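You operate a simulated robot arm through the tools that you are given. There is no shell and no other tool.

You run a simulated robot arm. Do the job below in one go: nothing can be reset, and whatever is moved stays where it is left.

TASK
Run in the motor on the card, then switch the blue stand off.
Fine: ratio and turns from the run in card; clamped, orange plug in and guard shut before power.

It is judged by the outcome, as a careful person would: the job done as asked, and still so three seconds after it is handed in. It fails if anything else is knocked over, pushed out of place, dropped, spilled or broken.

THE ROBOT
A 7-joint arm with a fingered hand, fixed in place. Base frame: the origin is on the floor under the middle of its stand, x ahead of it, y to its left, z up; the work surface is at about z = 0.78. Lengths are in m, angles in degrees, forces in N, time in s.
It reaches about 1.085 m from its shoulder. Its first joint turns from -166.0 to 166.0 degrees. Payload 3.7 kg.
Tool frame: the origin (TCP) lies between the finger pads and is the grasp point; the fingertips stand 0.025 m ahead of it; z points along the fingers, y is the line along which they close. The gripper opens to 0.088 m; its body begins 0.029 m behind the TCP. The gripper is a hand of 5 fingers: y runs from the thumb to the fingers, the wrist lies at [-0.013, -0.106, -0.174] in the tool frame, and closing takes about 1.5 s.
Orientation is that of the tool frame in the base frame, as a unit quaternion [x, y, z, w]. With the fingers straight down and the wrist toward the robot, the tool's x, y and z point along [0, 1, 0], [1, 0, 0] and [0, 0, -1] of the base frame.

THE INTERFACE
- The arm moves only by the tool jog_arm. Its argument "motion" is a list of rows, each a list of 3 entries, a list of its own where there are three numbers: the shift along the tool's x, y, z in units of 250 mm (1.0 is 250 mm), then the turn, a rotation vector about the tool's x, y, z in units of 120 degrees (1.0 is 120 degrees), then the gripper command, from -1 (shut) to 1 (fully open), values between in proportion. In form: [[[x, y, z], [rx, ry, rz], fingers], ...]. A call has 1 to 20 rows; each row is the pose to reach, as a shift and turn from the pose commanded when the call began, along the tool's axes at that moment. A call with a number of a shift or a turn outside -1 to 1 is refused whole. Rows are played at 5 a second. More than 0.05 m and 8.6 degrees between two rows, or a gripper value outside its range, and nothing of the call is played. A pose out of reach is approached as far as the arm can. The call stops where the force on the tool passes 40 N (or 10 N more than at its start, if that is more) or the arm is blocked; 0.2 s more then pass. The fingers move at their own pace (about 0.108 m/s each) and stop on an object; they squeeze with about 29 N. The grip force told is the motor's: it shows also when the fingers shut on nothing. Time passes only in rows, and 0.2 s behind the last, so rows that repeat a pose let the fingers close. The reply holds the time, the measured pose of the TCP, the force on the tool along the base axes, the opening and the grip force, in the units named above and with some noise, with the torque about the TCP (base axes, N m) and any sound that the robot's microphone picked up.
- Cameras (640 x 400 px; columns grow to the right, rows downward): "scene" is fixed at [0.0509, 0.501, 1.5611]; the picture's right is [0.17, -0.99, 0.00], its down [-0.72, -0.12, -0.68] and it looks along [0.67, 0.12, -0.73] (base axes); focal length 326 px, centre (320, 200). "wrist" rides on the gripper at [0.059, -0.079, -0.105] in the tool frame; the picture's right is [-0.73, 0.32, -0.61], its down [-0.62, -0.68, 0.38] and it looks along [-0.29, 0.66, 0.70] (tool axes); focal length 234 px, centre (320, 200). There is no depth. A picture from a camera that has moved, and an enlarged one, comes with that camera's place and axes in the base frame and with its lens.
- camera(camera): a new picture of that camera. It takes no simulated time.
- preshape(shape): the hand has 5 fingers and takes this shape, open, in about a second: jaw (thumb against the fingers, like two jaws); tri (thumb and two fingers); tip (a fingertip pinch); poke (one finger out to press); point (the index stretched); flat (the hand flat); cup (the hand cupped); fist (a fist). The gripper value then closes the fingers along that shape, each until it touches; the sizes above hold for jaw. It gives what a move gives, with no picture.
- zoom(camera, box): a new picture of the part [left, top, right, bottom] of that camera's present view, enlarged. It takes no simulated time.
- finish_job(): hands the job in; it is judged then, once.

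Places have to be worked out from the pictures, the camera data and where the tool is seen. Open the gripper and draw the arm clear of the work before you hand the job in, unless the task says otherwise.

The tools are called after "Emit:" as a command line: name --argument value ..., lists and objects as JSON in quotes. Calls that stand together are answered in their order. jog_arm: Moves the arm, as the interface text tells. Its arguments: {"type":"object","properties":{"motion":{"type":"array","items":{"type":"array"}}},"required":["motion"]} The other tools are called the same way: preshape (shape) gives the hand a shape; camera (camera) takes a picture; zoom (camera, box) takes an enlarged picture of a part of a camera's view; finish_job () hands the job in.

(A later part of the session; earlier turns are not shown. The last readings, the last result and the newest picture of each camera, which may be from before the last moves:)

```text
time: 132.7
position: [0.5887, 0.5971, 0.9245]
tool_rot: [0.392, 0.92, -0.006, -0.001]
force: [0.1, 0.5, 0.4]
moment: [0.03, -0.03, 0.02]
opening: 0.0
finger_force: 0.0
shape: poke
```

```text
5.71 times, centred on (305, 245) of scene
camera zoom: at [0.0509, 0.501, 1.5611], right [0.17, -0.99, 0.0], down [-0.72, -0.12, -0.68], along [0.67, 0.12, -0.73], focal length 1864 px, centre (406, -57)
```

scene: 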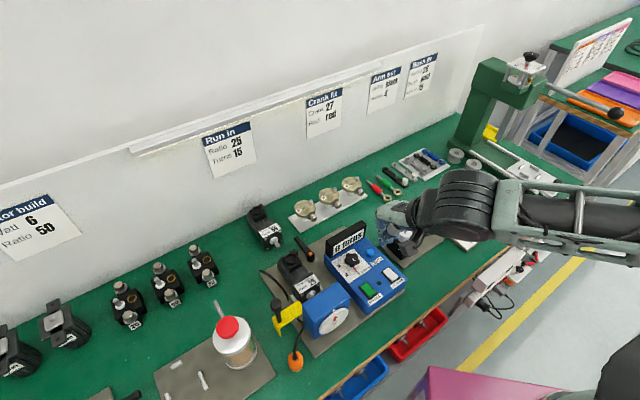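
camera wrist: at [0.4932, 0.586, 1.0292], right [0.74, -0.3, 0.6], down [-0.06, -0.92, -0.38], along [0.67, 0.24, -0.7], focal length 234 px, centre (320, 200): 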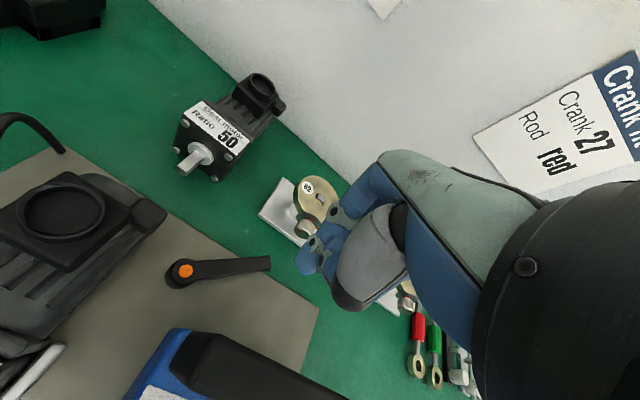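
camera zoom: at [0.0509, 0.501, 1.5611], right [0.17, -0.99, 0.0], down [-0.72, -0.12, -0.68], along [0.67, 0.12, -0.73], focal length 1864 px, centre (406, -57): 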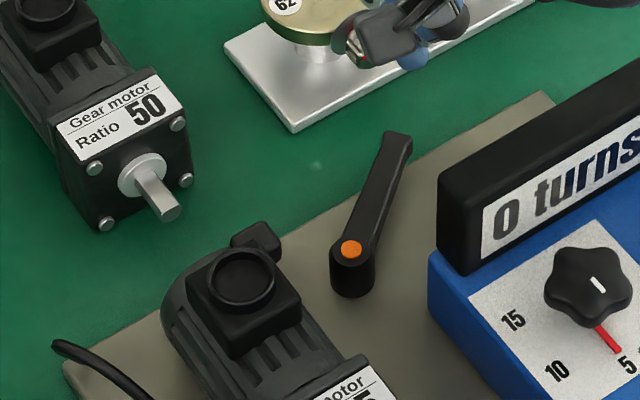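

The lever stands at about 53°. I place the finger again on its left flank, 7 mm higher off the plate this time, and push on in small steps.

Emit:
jog_arm --motion '[[[0.05, 0.045, 0.0], [0, 0, 0], 1], [[0.108, 0.096, 0.1], [0, 0, 0], 1], [[0.108, 0.096, 0.22], [0, 0, 0], 1], [[0.108, 0.096, 0.346], [0, 0, 0], 1], [[0.108, 0.096, 0.346], [0, 0, 0], 1]]'

Emit:
jog_arm --motion '[[[-0.02, -0.02, 0], [0, 0, 0], 1], [[-0.04, -0.04, 0], [0, 0, 0], 1], [[-0.058, -0.061, 0], [0, 0, 0], 1], [[-0.076, -0.082, 0], [0, 0, 0], 1]]'

Emit:
zoom --camera "scene" --box '[265, 210, 345, 280]'

Emit:
zoom --camera "wrist" --box '[180, 180, 380, 340]'

```text
time: 133.9
position: [0.5906, 0.6309, 0.8405]
tool_rot: [0.393, 0.92, -0.004, -0.002]
force: [-0.3, -0.1, -0.3]
moment: [-0.02, -0.02, -0.04]
opening: 0.0001
finger_force: 0.0
shape: poke
```

```text
time: 134.9
position: [0.5856, 0.6015, 0.8405]
tool_rot: [0.392, 0.92, -0.004, -0.002]
force: [-0.2, 1.8, 5.2]
moment: [-0.01, -0.03, 0.01]
opening: 0.0001
finger_force: 0.0
shape: poke
```

```text
5.71 times, centred on (305, 245) of scene
camera zoom: at [0.0509, 0.501, 1.5611], right [0.17, -0.99, 0.0], down [-0.72, -0.12, -0.68], along [0.67, 0.12, -0.73], focal length 1864 px, centre (406, -57)
```

zoom: 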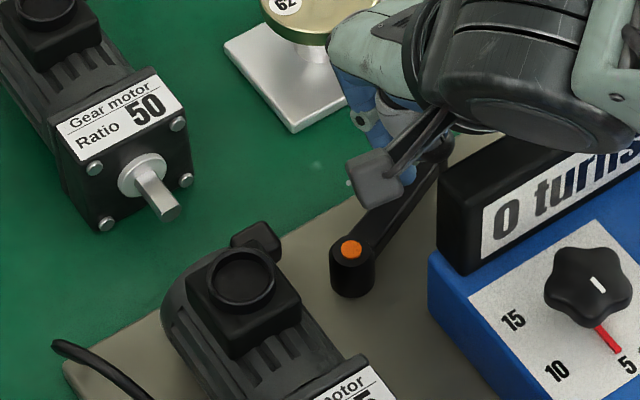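

```text
2.50 times, centred on (280, 260) of wrist
camera zoom: at [0.4898, 0.5904, 0.9442], right [0.74, -0.3, 0.6], down [-0.06, -0.92, -0.38], along [0.67, 0.24, -0.7], focal length 585 px, centre (420, 50)
```

zoom: 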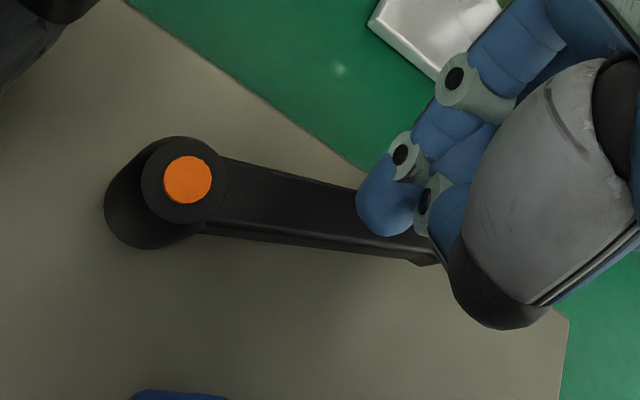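

It went on to about 70° with little force. I keep pushing to 90° and a bit beyond.

Emit:
jog_arm --motion '[[[-0.012, -0.025, -0.004], [0, 0, 0], 1], [[-0.024, -0.049, -0.004], [0, 0, 0], 1], [[-0.03, -0.075, -0.004], [0, 0, 0], 1], [[-0.035, -0.102, -0.004], [0, 0, 0], 1], [[-0.035, -0.102, -0.004], [0, 0, 0], 1]]'

Emit:
zoom --camera "wrist" --box '[180, 150, 380, 310]'

Emit:
zoom --camera "scene" --box '[265, 210, 345, 280]'

```text
time: 136.0
position: [0.5763, 0.5813, 0.8449]
tool_rot: [0.391, 0.92, 0.002, -0.001]
force: [8.3, 13.1, -0.2]
moment: [0.36, -0.23, 0.15]
opening: 0.0001
finger_force: 0.0
shape: poke
stopped in row 5: the force on the tool passed its limit at 46 N (the readings are from after the stop); the commanded pose is now the measured one
```

```text
2.50 times, centred on (280, 230) of wrist
camera zoom: at [0.4789, 0.5691, 0.949], right [0.74, -0.3, 0.61], down [-0.06, -0.92, -0.39], along [0.67, 0.25, -0.7], focal length 585 px, centre (420, 125)
```

zoom: 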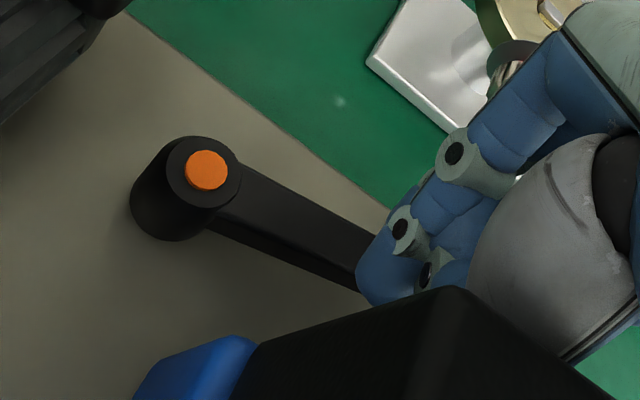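

```text
5.71 times, centred on (305, 245) of scene
camera zoom: at [0.0509, 0.501, 1.5611], right [0.17, -0.99, 0.0], down [-0.72, -0.12, -0.68], along [0.67, 0.12, -0.73], focal length 1864 px, centre (406, -57)
```

zoom: 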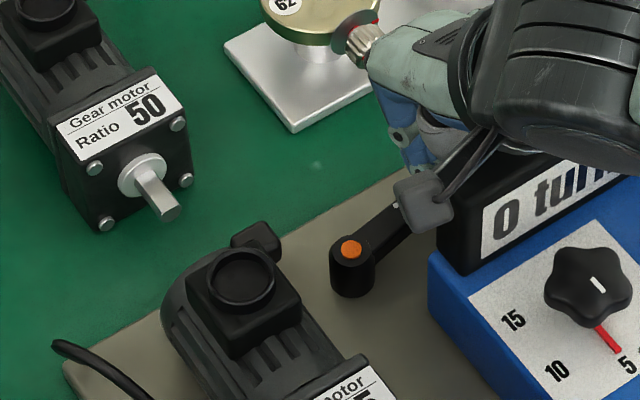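

The stop came from the lever itself: the moment shows contact 27 mm below the TCP, at lever height, so it has reached its end near 80–90°. I lift off and check where it rests.

Emit:
jog_arm --motion '[[[0.01, 0.02, -0.04], [0, 0, 0], 1], [[0.01, 0.03, -0.16], [0, 0, 0], 1], [[0.01, 0.03, -0.32], [0, 0, 0], 1], [[0.06, 0.03, -0.48], [0, 0, 0], 1]]'

Emit:
zoom --camera "wrist" --box '[130, 200, 330, 360]'

Emit:
zoom --camera "scene" --box '[275, 220, 355, 290]'

```text
time: 137.0
position: [0.5731, 0.5983, 0.9652]
tool_rot: [0.392, 0.92, 0.0, -0.001]
force: [-0.2, 0.1, -0.2]
moment: [-0.03, -0.03, -0.01]
opening: 0.0
finger_force: 0.1
shape: poke
```

```text
2.50 times, centred on (230, 280) of wrist
camera zoom: at [0.4766, 0.5858, 1.0679], right [0.74, -0.3, 0.6], down [-0.06, -0.92, -0.38], along [0.67, 0.25, -0.7], focal length 585 px, centre (545, 0)
```

zoom: 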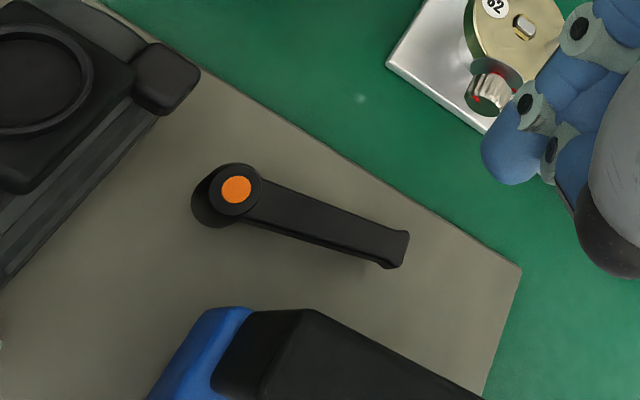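

```text
5.71 times, centred on (315, 255) of scene
camera zoom: at [0.0509, 0.501, 1.5611], right [0.17, -0.99, 0.0], down [-0.72, -0.12, -0.68], along [0.67, 0.12, -0.73], focal length 1864 px, centre (349, -114)
```

zoom: 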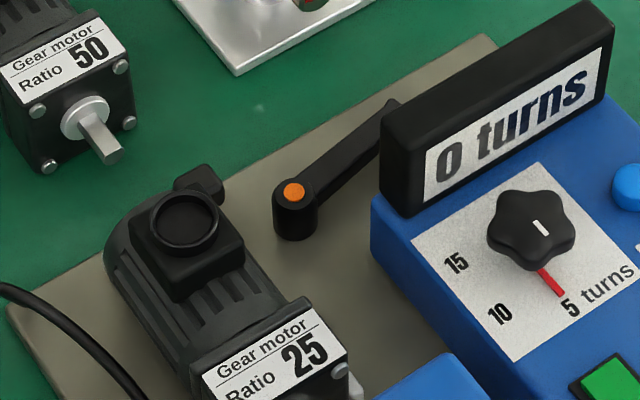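

The lever rests firmly at about 80° clockwise, which looks like its end stop: the clamp is closed and the motor hasn't moved. Next the knob, which must go clockwise from 5 to 15, about 120°. I rise, move over it, turn to about −5° and take the three-finger shape.

Emit:
jog_arm --motion '[[[0, 0, -0.1], [0, 0, 0], 1], [[-0.03, -0.1, -0.18], [0, 0, 0.06], 1], [[-0.07, -0.2, -0.18], [0, 0, 0.12], 1], [[-0.11, -0.3, -0.18], [0, 0, 0.18], 1], [[-0.15, -0.4, -0.18], [0, 0, 0.24], 1], [[-0.19, -0.46, -0.18], [0, 0, 0.3], 1], [[-0.22, -0.5, -0.18], [0, 0, 0.36], 1], [[-0.235, -0.51, -0.18], [0, 0, 0.41], 1], [[-0.235, -0.51, -0.18], [0, 0, 0.41], 1]]'

Emit:
preshape --shape "tri"

Emit:
camera --camera "wrist"

Emit:
zoom --camera "scene" --box '[310, 200, 420, 300]'

```text
time: 139.0
position: [0.5194, 0.4639, 1.0083]
tool_rot: [0.74, 0.673, 0.0, -0.002]
force: [-0.3, 0.1, -0.2]
moment: [0.02, -0.02, 0.0]
opening: 0.0
finger_force: 0.1
shape: poke
```

```text
time: 139.9
position: [0.5191, 0.465, 1.0093]
tool_rot: [0.74, 0.673, 0.001, -0.002]
force: [-1.8, 0.4, 0.3]
moment: [-0.02, 0.02, 0.02]
opening: 0.0878
finger_force: 0.3
shape: tri
```

```text
taken
camera wrist: at [0.4476, 0.5312, 1.1132], right [0.25, -0.75, 0.6], down [-0.74, -0.56, -0.38], along [0.63, -0.35, -0.7], focal length 234 px, centre (320, 200)
```

wrist: 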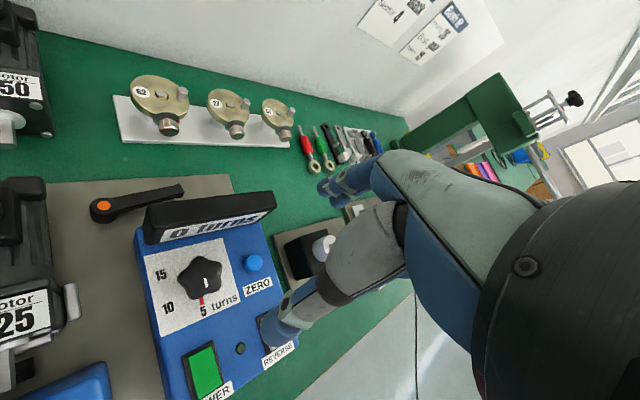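

```text
4.00 times, centred on (365, 250) of scene
camera zoom: at [0.0509, 0.501, 1.5611], right [0.17, -0.99, 0.0], down [-0.72, -0.12, -0.68], along [0.67, 0.12, -0.73], focal length 1305 px, centre (140, 0)
```

zoom: 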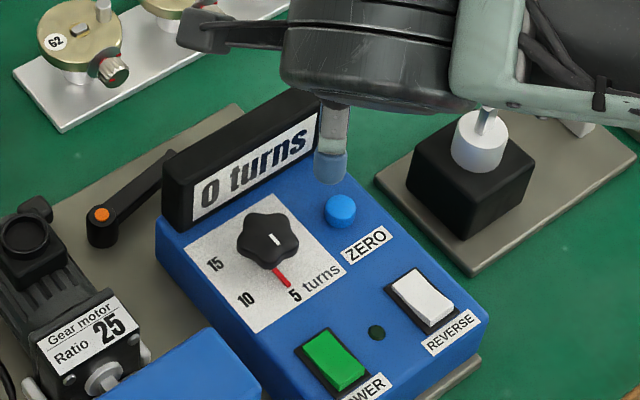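

I zoom on the knob from here to pin down its centre and height.

Emit:
zoom --camera "wrist" --box '[140, 220, 290, 340]'

Emit:
zoom --camera "scene" --box '[330, 235, 380, 285]'

```text
3.33 times, centred on (215, 280) of wrist
camera zoom: at [0.4476, 0.5312, 1.1132], right [0.25, -0.75, 0.6], down [-0.74, -0.56, -0.38], along [0.63, -0.35, -0.7], focal length 781 px, centre (670, -67)
```

zoom: 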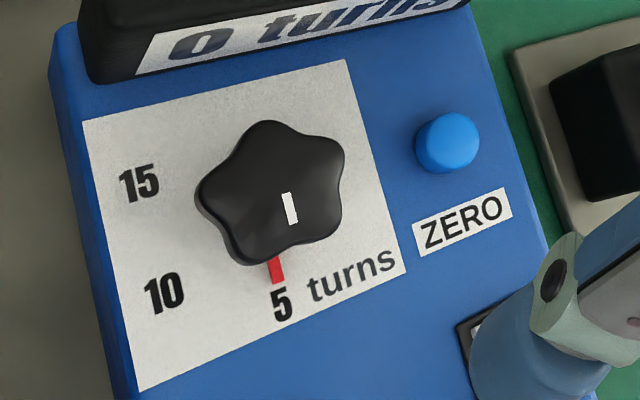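

```text
8.00 times, centred on (355, 260) of scene
camera zoom: at [0.0509, 0.501, 1.5611], right [0.17, -0.99, 0.0], down [-0.72, -0.12, -0.68], along [0.67, 0.12, -0.73], focal length 2609 px, centre (40, -280)
```

zoom: 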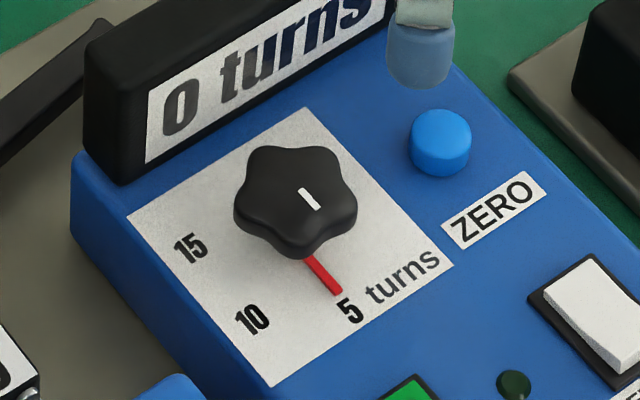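

The knob centre is about (0.504,0.499) with its top at 0.866 and a 39 mm span. I come down over it with a 55 mm opening, stopping just above to check.

Emit:
jog_arm --motion '[[[0.05, -0.025, 0.08], [0, 0, 0], 0.25], [[0.1, -0.05, 0.18], [0, 0, 0], 0.25], [[0.142, -0.073, 0.28], [0, 0, 0], 0.25], [[0.142, -0.073, 0.38], [0, 0, 0], 0.25], [[0.142, -0.073, 0.38], [0, 0, 0], 0.25]]'

Emit:
camera --camera "wrist"

Emit:
zoom --camera "scene" --box '[310, 200, 420, 300]'

```text
time: 141.1
position: [0.5036, 0.5037, 0.9123]
tool_rot: [0.739, 0.674, 0.001, -0.002]
force: [-0.6, -0.5, 0.3]
moment: [0.02, 0.02, 0.03]
opening: 0.0554
finger_force: 0.1
shape: tri
```

```text
taken
camera wrist: at [0.4307, 0.5695, 1.0167], right [0.25, -0.75, 0.6], down [-0.74, -0.56, -0.38], along [0.63, -0.35, -0.7], focal length 234 px, centre (320, 200)
```

wrist: 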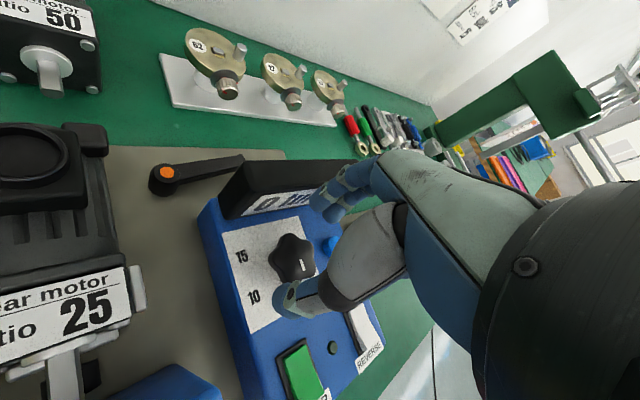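

```text
4.00 times, centred on (365, 250) of scene
camera zoom: at [0.0509, 0.501, 1.5611], right [0.17, -0.99, 0.0], down [-0.72, -0.12, -0.68], along [0.67, 0.12, -0.73], focal length 1305 px, centre (140, 0)
```

zoom: 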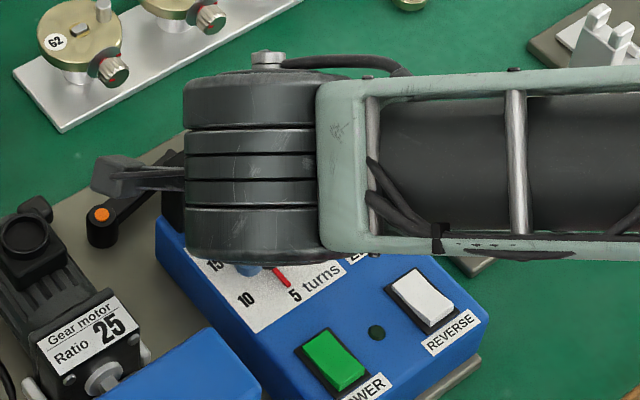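

Well centred over the knob. I lower 4 cm and close on it.

Emit:
jog_arm --motion '[[[0, 0, 0.05], [0, 0, 0], 0.25], [[0, 0, 0.1], [0, 0, 0], 0.25], [[0, 0, 0.16], [0, 0, 0], 0.25], [[0, 0, 0.16], [0, 0, 0], -0.2], [[0, 0, 0.16], [0, 0, 0], -1], [[0, 0, 0.16], [0, 0, 0], -1], [[0, 0, 0.16], [0, 0, 0], -1]]'

Emit:
camera --camera "wrist"

```text
time: 142.7
position: [0.5011, 0.5019, 0.8737]
tool_rot: [0.739, 0.674, -0.001, -0.001]
force: [-2.7, 3.2, -16.3]
moment: [0.11, 0.11, 0.03]
opening: 0.0247
finger_force: 28.9
shape: tri
```

```text
taken
camera wrist: at [0.4297, 0.5691, 0.9793], right [0.26, -0.75, 0.61], down [-0.74, -0.56, -0.38], along [0.63, -0.35, -0.7], focal length 234 px, centre (320, 200)
```

wrist: 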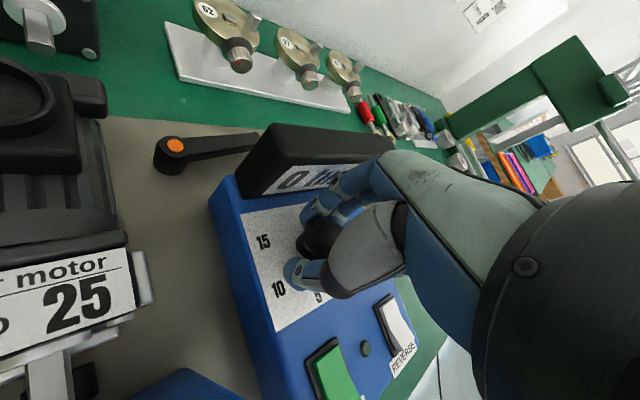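

Gripped at 25 mm opening. I turn clockwise 45° about the knob's axis.

Emit:
jog_arm --motion '[[[0.001, 0.002, 0], [0, 0, 0.0625], -1], [[0.002, 0.004, 0], [0, 0, 0.125], -1], [[0.003, 0.006, 0], [0, 0, 0.1875], -1], [[0.004, 0.008, 0], [0, 0, 0.25], -1], [[0.005, 0.01, 0], [0, 0, 0.3125], -1], [[0.006, 0.012, 0], [0, 0, 0.375], -1], [[0.006, 0.012, 0], [0, 0, 0.375], -1]]'

Emit:
camera --camera "wrist"

Emit:
zoom --camera "scene" --box '[330, 225, 400, 295]'

```text
time: 144.3
position: [0.5079, 0.5041, 0.874]
tool_rot: [0.941, 0.337, -0.001, -0.002]
force: [-1.2, 0.7, -12.5]
moment: [0.16, 0.07, -0.02]
opening: 0.024
finger_force: 28.8
shape: tri
```

```text
taken
camera wrist: at [0.5032, 0.6023, 0.978], right [-0.35, -0.71, 0.61], down [-0.92, 0.13, -0.38], along [0.19, -0.69, -0.7], focal length 234 px, centre (320, 200)
```

wrist: 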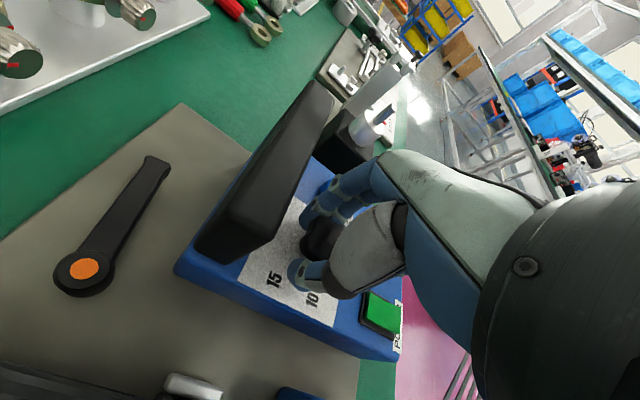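

```text
5.71 times, centred on (365, 260) of scene
camera zoom: at [0.0509, 0.501, 1.5611], right [0.17, -0.99, 0.0], down [-0.72, -0.12, -0.68], along [0.67, 0.12, -0.73], focal length 1864 px, centre (63, -143)
```

zoom: 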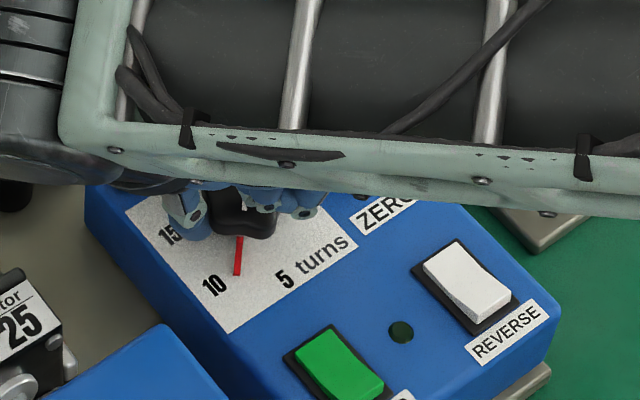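

The red pointer moved with the knob, now most of the way to 10. I release, lift, turn the hand back, and regrip for the next stroke.

Emit:
jog_arm --motion '[[[0, 0, 0], [0, 0, 0], 0.25], [[0, 0, 0], [0, 0, 0], 0.25], [[0, 0, -0.08], [0, 0, 0], 0.25], [[0, 0, -0.17], [0, 0, 0], 0.25], [[-0.002, 0, -0.17], [0, 0, -0.0625], 0.25], [[-0.004, -0.001, -0.17], [0, 0, -0.125], 0.25], [[-0.006, -0.001, -0.17], [0, 0, -0.1875], 0.25], [[-0.008, -0.002, -0.17], [0, 0, -0.25], 0.25], [[-0.01, -0.002, -0.17], [0, 0, -0.3125], 0.25], [[-0.013, -0.003, -0.17], [0, 0, -0.375], 0.25], [[-0.013, -0.003, -0.17], [0, 0, -0.375], 0.25]]'

Emit:
zoom --camera "wrist" --box '[200, 180, 380, 340]'

```text
time: 146.7
position: [0.5042, 0.502, 0.9167]
tool_rot: [0.739, 0.674, 0.0, -0.001]
force: [0.0, 0.9, -0.2]
moment: [-0.01, -0.01, 0.0]
opening: 0.0543
finger_force: 0.0
shape: tri
```

```text
2.50 times, centred on (290, 260) of wrist
camera zoom: at [0.4325, 0.5676, 1.0209], right [0.26, -0.75, 0.61], down [-0.74, -0.56, -0.38], along [0.63, -0.35, -0.7], focal length 585 px, centre (395, 50)
```

zoom: 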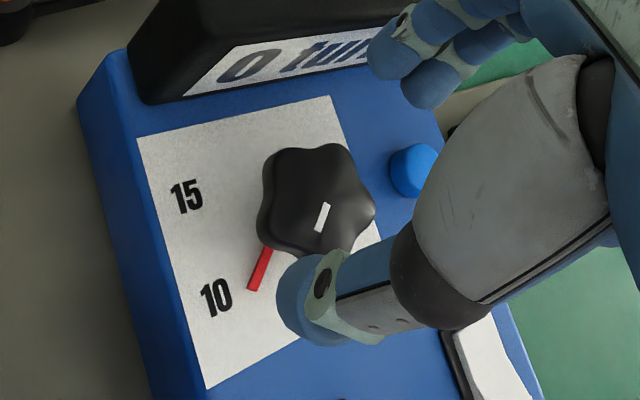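

The pointer stays near 10. I lower, grip again and turn another 45° clockwise.

Emit:
jog_arm --motion '[[[0, 0, 0.06], [0, 0, 0], 0.25], [[0, 0, 0.12], [0, 0, 0], 0.25], [[0, 0, 0.172], [0, 0, 0], 0.25], [[0, 0, 0.172], [0, 0, 0], -0.3], [[0, 0, 0.172], [0, 0, 0], -1], [[0, 0, 0.172], [0, 0, 0], -1], [[0, 0, 0.172], [0, 0, 0], -1], [[0.001, 0.002, 0.172], [0, 0, 0.0625], -1], [[0.002, 0.003, 0.172], [0, 0, 0.125], -1], [[0.002, 0.005, 0.172], [0, 0, 0.1875], -1], [[0.003, 0.006, 0.172], [0, 0, 0.25], -1], [[0.004, 0.008, 0.172], [0, 0, 0.3125], -1], [[0.005, 0.009, 0.172], [0, 0, 0.375], -1], [[0.005, 0.009, 0.172], [0, 0, 0.375], -1]]'

Emit:
zoom --camera "scene" --box '[330, 225, 400, 295]'

Emit:
camera --camera "wrist"

```text
time: 149.7
position: [0.5073, 0.5027, 0.8742]
tool_rot: [0.941, 0.338, -0.001, 0.0]
force: [3.3, -4.1, -31.1]
moment: [0.08, -0.01, 0.05]
opening: 0.0216
finger_force: 29.2
shape: tri
```

```text
5.71 times, centred on (365, 260) of scene
camera zoom: at [0.0509, 0.501, 1.5611], right [0.17, -0.99, 0.0], down [-0.72, -0.12, -0.68], along [0.67, 0.12, -0.73], focal length 1864 px, centre (63, -143)
```

zoom: 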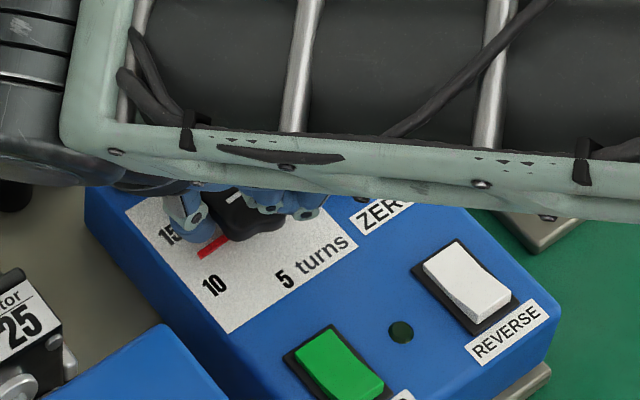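

```text
taken
camera wrist: at [0.5033, 0.6015, 0.9771], right [-0.35, -0.71, 0.61], down [-0.92, 0.13, -0.38], along [0.19, -0.69, -0.7], focal length 234 px, centre (320, 200)
```

wrist: 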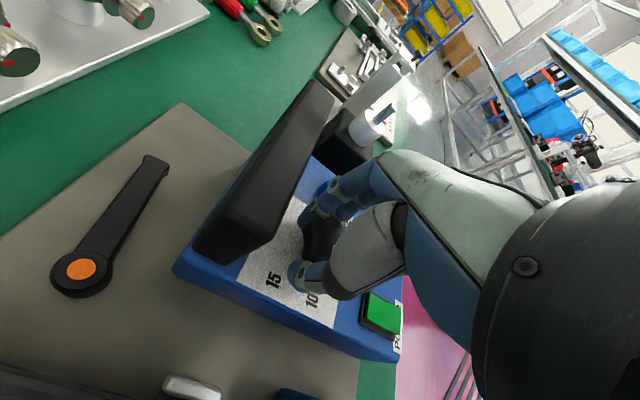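

The pointer is now between 10 and 15, about 90° turned. I release and go back for a last stroke.

Emit:
jog_arm --motion '[[[0, 0, 0], [0, 0, 0], 0.25], [[0, 0, 0], [0, 0, 0], 0.25], [[0, 0, -0.08], [0, 0, 0], 0.25], [[0, 0, -0.17], [0, 0, 0], 0.25], [[-0.002, 0, -0.17], [0, 0, -0.0625], 0.25], [[-0.004, -0.001, -0.17], [0, 0, -0.125], 0.25], [[-0.006, -0.001, -0.17], [0, 0, -0.1875], 0.25], [[-0.008, -0.002, -0.17], [0, 0, -0.25], 0.25], [[-0.01, -0.002, -0.17], [0, 0, -0.3125], 0.25], [[-0.01, -0.002, -0.17], [0, 0, -0.3125], 0.25]]'

Emit:
zoom --camera "wrist" --box '[200, 180, 380, 340]'

```text
time: 151.9
position: [0.5031, 0.5011, 0.9153]
tool_rot: [0.781, 0.624, 0.0, 0.0]
force: [-0.7, 1.0, 0.1]
moment: [0.0, -0.02, -0.02]
opening: 0.0546
finger_force: 0.0
shape: tri
```

```text
2.50 times, centred on (290, 260) of wrist
camera zoom: at [0.441, 0.5771, 1.0203], right [0.16, -0.78, 0.61], down [-0.8, -0.46, -0.38], along [0.58, -0.43, -0.7], focal length 585 px, centre (395, 50)
```

zoom: 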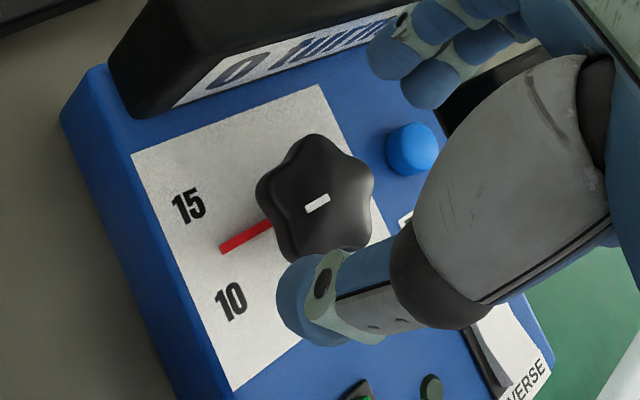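

The pointer is about 32° short of 15. I grip once more and turn 32°.

Emit:
jog_arm --motion '[[[0, 0, 0.06], [0, 0, 0], 0.25], [[0, 0, 0.12], [0, 0, 0], 0.25], [[0, 0, 0.168], [0, 0, 0], 0.25], [[0, 0, 0.168], [0, 0, 0], -0.3], [[0, 0, 0.168], [0, 0, 0], -1], [[0, 0, 0.168], [0, 0, 0], -1], [[0, 0, 0.168], [0, 0, 0], -1], [[0.001, 0.002, 0.17], [0, 0, 0.055], -1], [[0.002, 0.003, 0.172], [0, 0, 0.11], -1], [[0.002, 0.005, 0.174], [0, 0, 0.165], -1], [[0.003, 0.006, 0.174], [0, 0, 0.22], -1], [[0.004, 0.008, 0.174], [0, 0, 0.275], -1], [[0.004, 0.008, 0.174], [0, 0, 0.275], -1]]'

Emit:
zoom --camera "scene" --box '[330, 225, 400, 295]'

```text
time: 154.7
position: [0.5076, 0.5027, 0.8726]
tool_rot: [0.927, 0.375, -0.001, -0.001]
force: [-1.2, 0.6, -23.2]
moment: [0.13, 0.06, -0.02]
opening: 0.0221
finger_force: 29.1
shape: tri
```

```text
5.71 times, centred on (365, 260) of scene
camera zoom: at [0.0509, 0.501, 1.5611], right [0.17, -0.99, 0.0], down [-0.72, -0.12, -0.68], along [0.67, 0.12, -0.73], focal length 1864 px, centre (63, -143)
```

zoom: 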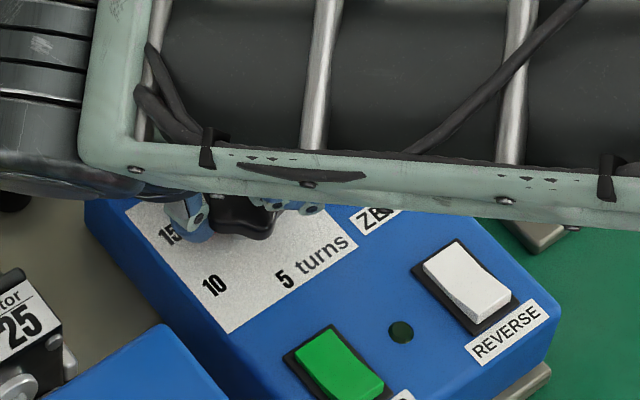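

The pointer is hidden behind the thumb, so it should be near 15. I release, lift and check it.

Emit:
jog_arm --motion '[[[0, 0, 0], [0, 0, 0], 0.25], [[0, 0, 0], [0, 0, 0], 0.25], [[0, 0, -0.08], [0, 0, 0], 0.25], [[0, 0, -0.18], [0, 0, 0], 0.25], [[0, 0, -0.36], [0, 0, -0.05], 0.25], [[0, 0, -0.5], [0, 0, -0.11], 0.25], [[0, 0, -0.5], [0, 0, -0.17], 0.25], [[0, 0, -0.5], [0, 0, -0.23], 0.25]]'

Emit:
camera --camera "wrist"

Emit:
zoom --camera "wrist" --box '[180, 200, 340, 340]'

```text
time: 156.5
position: [0.5081, 0.5018, 0.998]
tool_rot: [0.81, 0.586, 0.0, -0.001]
force: [0.4, 0.2, 0.0]
moment: [0.0, 0.01, -0.01]
opening: 0.0547
finger_force: 0.0
shape: tri
```

```text
taken
camera wrist: at [0.4519, 0.583, 1.1017], right [0.08, -0.79, 0.61], down [-0.84, -0.38, -0.38], along [0.53, -0.48, -0.7], focal length 234 px, centre (320, 200)
```

wrist: 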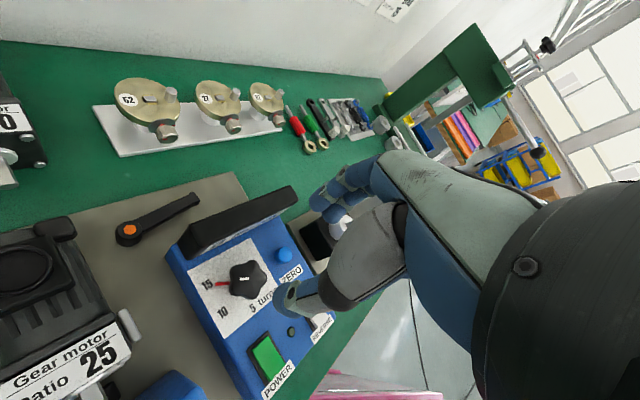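

```text
2.86 times, centred on (260, 270) of wrist
camera zoom: at [0.4519, 0.583, 1.1017], right [0.08, -0.79, 0.61], down [-0.84, -0.38, -0.38], along [0.53, -0.48, -0.7], focal length 669 px, centre (491, 0)
```

zoom: 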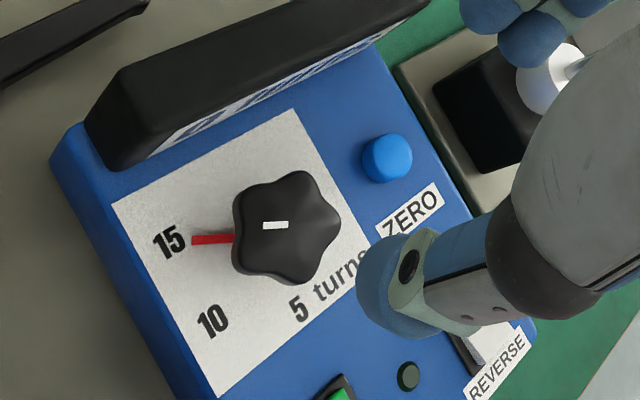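

The pointer now stands exactly at 15. Next the orange plug near (0.265,0.592), top at about z 0.83. I move there high, turning to about 0°, which keeps the folded fingers away from the gearbox.

Emit:
jog_arm --motion '[[[0.004, -0.13, -0.04], [0, 0, -0.05], 1], [[0.009, -0.26, -0.08], [0, 0, -0.1], 1], [[0.014, -0.39, -0.08], [0, 0, -0.15], 1], [[0.019, -0.518, -0.08], [0, 0, -0.15], 1]]'

Emit:
jog_arm --motion '[[[0.045, -0.12, 0], [0, 0, 0], 1], [[0.09, -0.24, 0], [0, 0, 0], 1], [[0.135, -0.36, 0], [0, 0, 0], 1], [[0.18, -0.487, 0.05], [0, 0, 0], 1], [[0.18, -0.487, 0.16], [0, 0, 0], 1], [[0.18, -0.487, 0.16], [0, 0, 0], 1]]'

Emit:
camera --camera "wrist"

Emit:
camera --camera "scene"

```text
time: 157.5
position: [0.3908, 0.5462, 1.0173]
tool_rot: [0.709, 0.705, 0.0, -0.002]
force: [-0.7, 0.4, -0.7]
moment: [0.03, 0.01, 0.02]
opening: 0.0878
finger_force: 0.0
shape: tri
```

```text
time: 158.9
position: [0.2618, 0.5933, 0.9805]
tool_rot: [0.709, 0.705, 0.001, -0.002]
force: [1.2, 0.0, 0.0]
moment: [0.01, -0.01, 0.04]
opening: 0.0877
finger_force: 0.0
shape: tri
```

```text
taken
camera wrist: at [0.1842, 0.6525, 1.0844], right [0.32, -0.73, 0.6], down [-0.68, -0.62, -0.38], along [0.65, -0.29, -0.7], focal length 234 px, centre (320, 200)
```

wrist: 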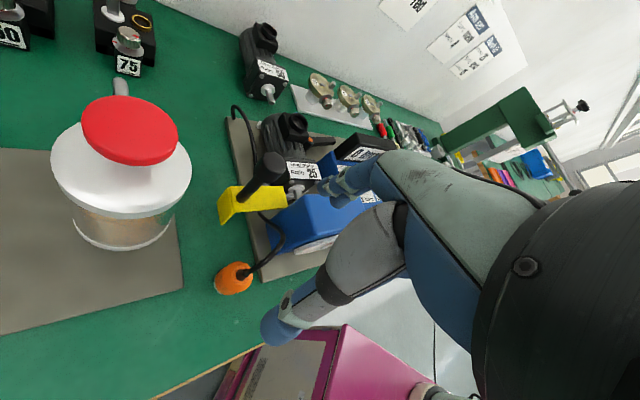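

```text
taken
```

scene: 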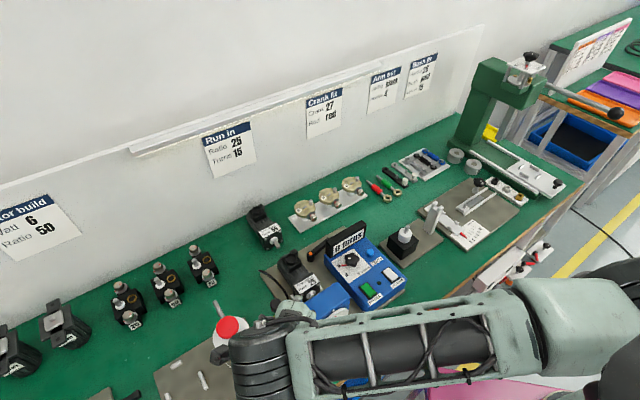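

I zoom on the plug from here to refine its position.

Emit:
zoom --camera "wrist" --box '[190, 200, 310, 310]'

Emit:
zoom --camera "wrist" --box '[215, 90, 345, 220]'

```text
3.64 times, centred on (250, 255) of wrist
camera zoom: at [0.1842, 0.6525, 1.0844], right [0.32, -0.73, 0.6], down [-0.68, -0.62, -0.38], along [0.65, -0.29, -0.7], focal length 852 px, centre (574, 0)
```

zoom: 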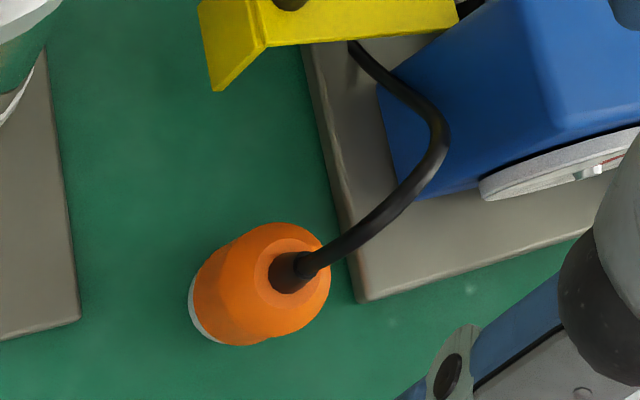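

```text
3.08 times, centred on (280, 155) of wrist
camera zoom: at [0.1842, 0.6525, 1.0844], right [0.32, -0.73, 0.6], down [-0.68, -0.62, -0.38], along [0.65, -0.29, -0.7], focal length 720 px, centre (443, 338)
```

zoom: 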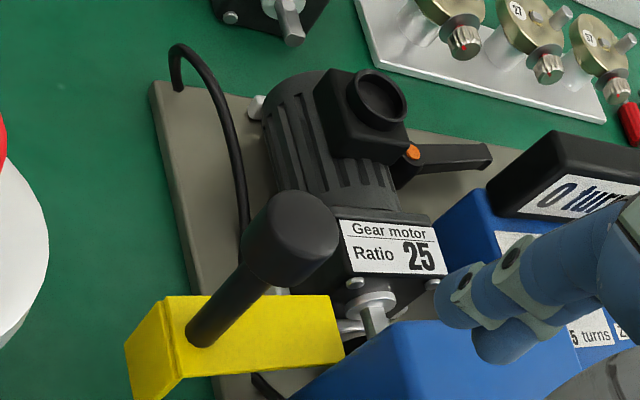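

The plug's centre is about (0.2657,0.591). I lower over it with a 57 mm opening, pausing above for a check.

Emit:
jog_arm --motion '[[[0.007, 0.016, 0.1], [0, 0, 0], 0.3], [[0.007, 0.016, 0.22], [0, 0, 0], 0.3], [[0.007, 0.016, 0.34], [0, 0, 0], 0.3], [[0.007, 0.016, 0.44], [0, 0, 0], 0.3], [[0.007, 0.016, 0.44], [0, 0, 0], 0.3]]'

Emit:
camera --camera "wrist"

```text
time: 160.1
position: [0.2683, 0.595, 0.8689]
tool_rot: [0.708, 0.706, 0.0, 0.0]
force: [-0.1, -0.1, 0.5]
moment: [-0.02, -0.01, 0.01]
opening: 0.0576
finger_force: 0.1
shape: tri
```

```text
taken
camera wrist: at [0.1912, 0.6536, 0.9738], right [0.32, -0.73, 0.6], down [-0.68, -0.62, -0.38], along [0.65, -0.29, -0.7], focal length 234 px, centre (320, 200)
```

wrist: 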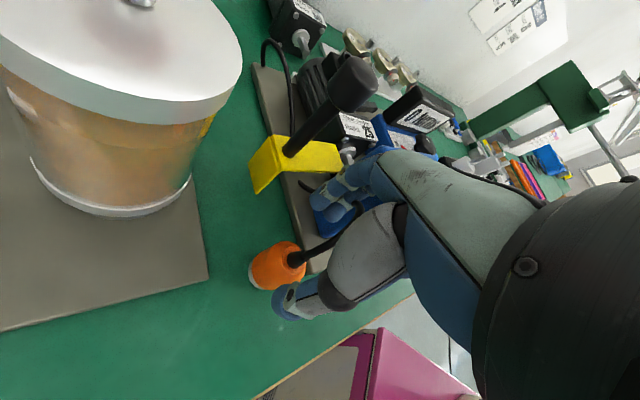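

Aligned within a couple of millimetres. I lower to grip height and close.

Emit:
jog_arm --motion '[[[0, -0.008, 0.06], [0, 0, 0], 0.3], [[0, -0.008, 0.12], [0, 0, 0], 0.3], [[0, -0.008, 0.176], [0, 0, 0], 0.3], [[0, -0.008, 0.176], [0, 0, 0], -0.1], [[0, -0.008, 0.176], [0, 0, 0], -1], [[0, -0.008, 0.176], [0, 0, 0], -1], [[0, -0.008, 0.176], [0, 0, 0], -1]]'

Emit:
zoom --camera "wrist" --box '[200, 180, 400, 340]'

```text
time: 161.7
position: [0.2669, 0.5931, 0.8247]
tool_rot: [0.708, 0.706, 0.0, -0.001]
force: [-0.6, 2.1, -1.5]
moment: [0.06, 0.04, 0.02]
opening: 0.0245
finger_force: 29.5
shape: tri
```

```text
2.50 times, centred on (300, 260) of wrist
camera zoom: at [0.1899, 0.6533, 0.9281], right [0.32, -0.73, 0.6], down [-0.68, -0.62, -0.38], along [0.65, -0.29, -0.7], focal length 585 px, centre (370, 50)
```

zoom: 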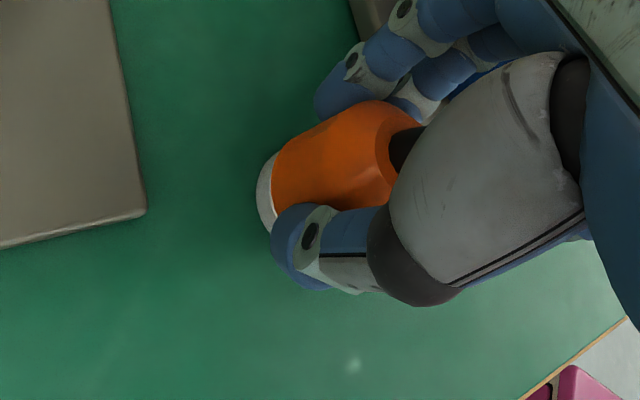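

Gripped. I lift the plug 6 cm and check how it hangs.

Emit:
jog_arm --motion '[[[0, 0, -0.06], [0, 0, 0], -1], [[0, 0, -0.14], [0, 0, 0], -1], [[0, 0, -0.24], [0, 0, 0], -1], [[0, 0, -0.24], [0, 0, 0], -1]]'

Emit:
zoom --camera "wrist" --box '[200, 160, 420, 340]'

Emit:
camera --camera "scene"

```text
time: 162.7
position: [0.2637, 0.5946, 0.8856]
tool_rot: [0.709, 0.705, -0.001, -0.001]
force: [-0.1, -0.2, -0.4]
moment: [-0.01, 0.0, -0.04]
opening: 0.0242
finger_force: 29.1
shape: tri
```

```text
2.22 times, centred on (310, 250) of wrist
camera zoom: at [0.1868, 0.6544, 0.9897], right [0.32, -0.73, 0.61], down [-0.68, -0.62, -0.38], along [0.65, -0.29, -0.7], focal length 520 px, centre (342, 89)
```

zoom: 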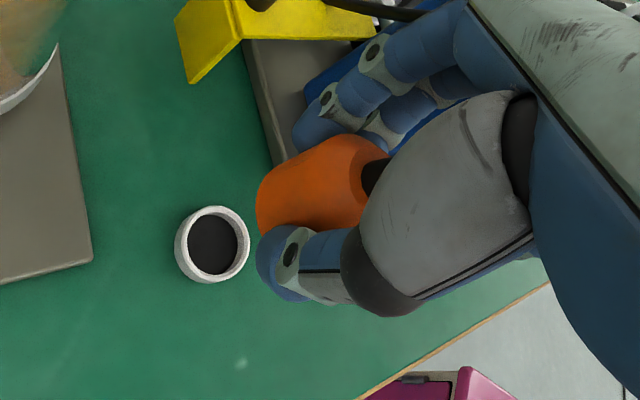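

```text
taken
```

scene: 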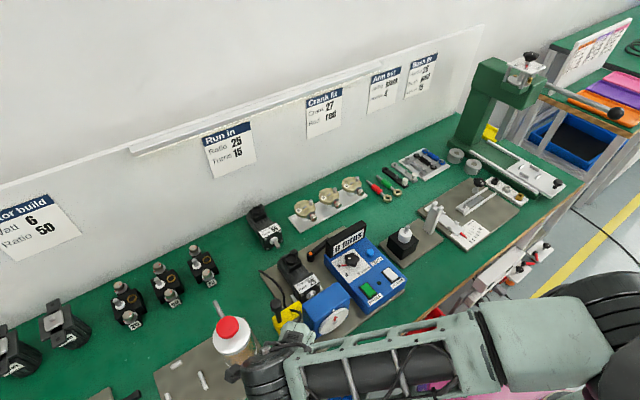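

The plug came cleanly out of its holder cup. The socket ring is at about (0.4767,0.6457), top z 0.872, agreed by three views. I raise the plug above the guard knob and carry it over the socket.

Emit:
jog_arm --motion '[[[0, 0, -0.15], [0, 0, 0], -1], [[0, 0, -0.3], [0, 0, 0], -1], [[0, 0, -0.458], [0, 0, 0], -1], [[0.04, 0.15, -0.458], [0, 0, 0], -1], [[0.08, 0.3, -0.458], [0, 0, 0], -1], [[0.115, 0.44, -0.458], [0, 0, 0], -1], [[0.15, 0.58, -0.458], [0, 0, 0], -1], [[0.185, 0.72, -0.458], [0, 0, 0], -1], [[0.216, 0.856, -0.42], [0, 0, 0], -1], [[0.216, 0.856, -0.3], [0, 0, 0], -1], [[0.216, 0.856, -0.24], [0, 0, 0], -1], [[0.216, 0.856, -0.24], [0, 0, 0], -1]]'

Emit:
camera --camera "wrist"

Emit:
zoom --camera "scene" --box '[250, 200, 350, 300]'

```text
time: 165.3
position: [0.4771, 0.6467, 0.9398]
tool_rot: [0.709, 0.705, 0.0, -0.001]
force: [-0.1, -1.4, 0.1]
moment: [0.04, 0.01, -0.03]
opening: 0.024
finger_force: 28.8
shape: tri
```

```text
taken
camera wrist: at [0.3989, 0.7074, 1.045], right [0.32, -0.73, 0.6], down [-0.68, -0.62, -0.38], along [0.65, -0.29, -0.7], focal length 234 px, centre (320, 200)
```

wrist: 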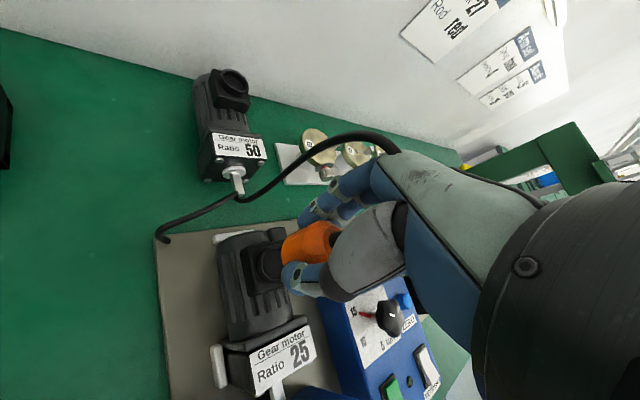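

```text
4.00 times, centred on (300, 250) of scene
camera zoom: at [0.0509, 0.501, 1.5611], right [0.17, -0.99, 0.0], down [-0.72, -0.12, -0.68], along [0.67, 0.12, -0.73], focal length 1305 px, centre (400, 0)
```

zoom: 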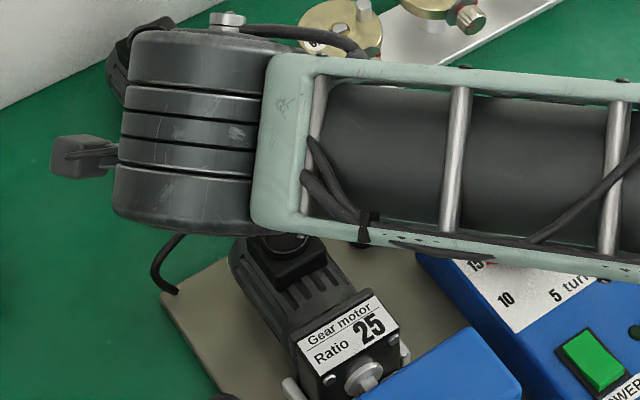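

I zoom in to compare the plug with the ring beneath it.

Emit:
zoom --camera "wrist" --box '[210, 200, 370, 330]'

```text
3.08 times, centred on (290, 265) of wrist
camera zoom: at [0.3989, 0.7074, 1.045], right [0.32, -0.73, 0.6], down [-0.68, -0.62, -0.38], along [0.65, -0.29, -0.7], focal length 720 px, centre (412, 0)
```

zoom: 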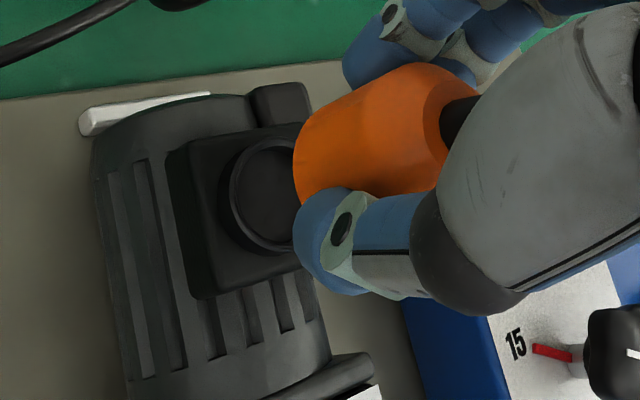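

The plug body is roughly above the ring; I lower 2 cm to bring them closer for a better comparison.

Emit:
jog_arm --motion '[[[0, 0, 0.03], [0, 0, 0], -1], [[0, 0, 0.06], [0, 0, 0], -1], [[0, 0, 0.08], [0, 0, 0], -1], [[0, 0, 0.08], [0, 0, 0], -1]]'

Emit:
zoom --camera "wrist" --box '[230, 190, 370, 310]'

Emit:
zoom --camera "scene" --box '[275, 235, 325, 285]'

```text
time: 166.3
position: [0.4786, 0.6492, 0.9228]
tool_rot: [0.709, 0.706, 0.001, -0.001]
force: [-0.1, 0.3, -0.2]
moment: [0.0, 0.03, 0.02]
opening: 0.0241
finger_force: 29.0
shape: tri
```

```text
3.33 times, centred on (300, 250) of wrist
camera zoom: at [0.4013, 0.7087, 1.0275], right [0.32, -0.73, 0.6], down [-0.68, -0.62, -0.38], along [0.65, -0.29, -0.7], focal length 781 px, centre (387, 33)
```

zoom: 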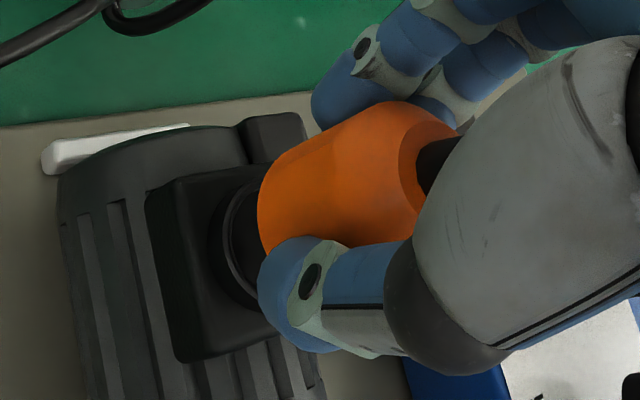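

```text
8.00 times, centred on (300, 260) of scene
camera zoom: at [0.0509, 0.501, 1.5611], right [0.17, -0.99, 0.0], down [-0.72, -0.12, -0.68], along [0.67, 0.12, -0.73], focal length 2609 px, centre (480, -280)
```

zoom: 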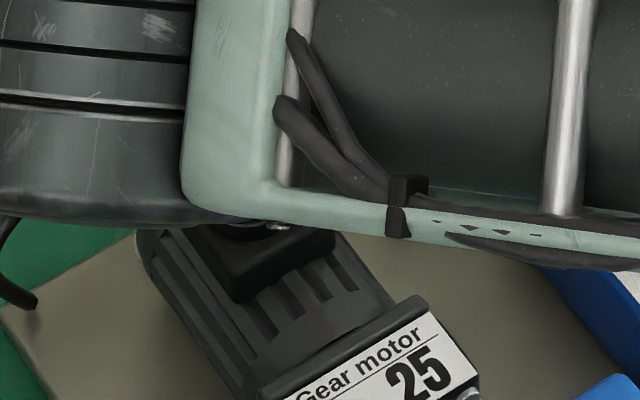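

The plug's rim lines up with the ring within about 1–2 mm. I lower in 3 mm steps, watching the force.

Emit:
jog_arm --motion '[[[0, 0, 0.012], [0, 0, 0], -1], [[0, 0, 0.024], [0, 0, 0], -1], [[0, 0, 0.036], [0, 0, 0], -1]]'

Emit:
jog_arm --motion '[[[0, 0, 0.01], [0, 0, 0], -1], [[0, 0, 0.02], [0, 0, 0], -1]]'

```text
time: 167.1
position: [0.4799, 0.6471, 0.9142]
tool_rot: [0.708, 0.706, 0.0, -0.001]
force: [0.0, -0.1, -0.3]
moment: [-0.03, -0.02, 0.02]
opening: 0.0242
finger_force: 28.8
shape: tri
```

```text
time: 167.7
position: [0.4779, 0.6482, 0.91]
tool_rot: [0.709, 0.705, -0.001, -0.001]
force: [-0.3, 1.1, -0.3]
moment: [0.04, 0.0, -0.01]
opening: 0.0242
finger_force: 29.1
shape: tri
```

No contact yet at 0.910; I keep lowering.

Emit:
jog_arm --motion '[[[0, 0, 0.01], [0, 0, 0], -1], [[0, 0, 0.02], [0, 0, 0], -1]]'

Emit:
jog_arm --motion '[[[0, 0, 0.01], [0, 0, 0], -1], [[0, 0, 0.02], [0, 0, 0], -1]]'

Emit:
zoom --camera "wrist" --box '[230, 190, 370, 310]'

```text
time: 168.3
position: [0.4795, 0.6475, 0.9076]
tool_rot: [0.709, 0.706, 0.002, -0.002]
force: [-2.2, 9.8, 17.6]
moment: [0.19, 0.09, 0.07]
opening: 0.0251
finger_force: 29.2
shape: tri
```

```text
time: 168.9
position: [0.4791, 0.6497, 0.9074]
tool_rot: [0.709, 0.706, 0.005, -0.004]
force: [-3.9, 1.7, 15.6]
moment: [0.04, 0.15, -0.03]
opening: 0.0268
finger_force: 28.9
shape: tri
stopped in row 2: the force on the tool passed its limit at 43 N (the readings are from after the stop); the commanded pose is now the measured one
```

```text
3.33 times, centred on (300, 250) of wrist
camera zoom: at [0.4011, 0.7073, 1.012], right [0.32, -0.74, 0.6], down [-0.68, -0.62, -0.39], along [0.66, -0.28, -0.7], focal length 781 px, centre (387, 33)
```

zoom: 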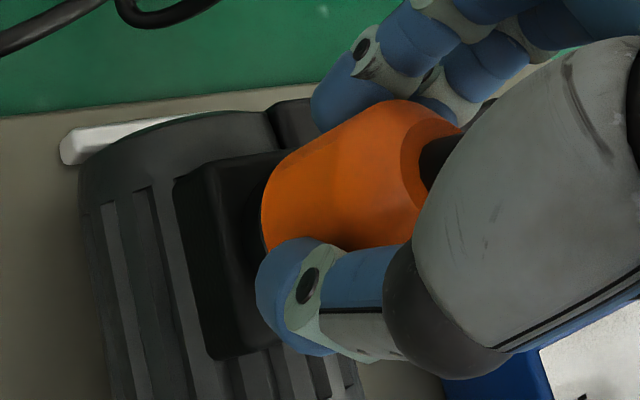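

Firm contact at TCP 0.9075, about where the plug's shoulder should sit on the ring. I test by a 3 mm sideways nudge: if the nose is in the socket it should resist.

Emit:
jog_arm --motion '[[[0, 0.006, -0.004], [0, 0, 0], -1], [[0, 0.012, -0.004], [0, 0, 0], -1]]'

Emit:
jog_arm --motion '[[[0, -0.012, 0], [0, 0, 0], -1], [[0, -0.024, 0], [0, 0, 0], -1]]'

```text
time: 169.5
position: [0.4817, 0.6486, 0.9065]
tool_rot: [0.708, 0.706, 0.004, -0.004]
force: [-10.4, 4.2, 19.3]
moment: [0.07, 0.39, -0.01]
opening: 0.0269
finger_force: 29.1
shape: tri
```

```text
time: 170.1
position: [0.4788, 0.6487, 0.9061]
tool_rot: [0.709, 0.705, 0.004, -0.004]
force: [3.8, 8.8, 20.6]
moment: [0.21, -0.05, 0.04]
opening: 0.0263
finger_force: 28.9
shape: tri
```

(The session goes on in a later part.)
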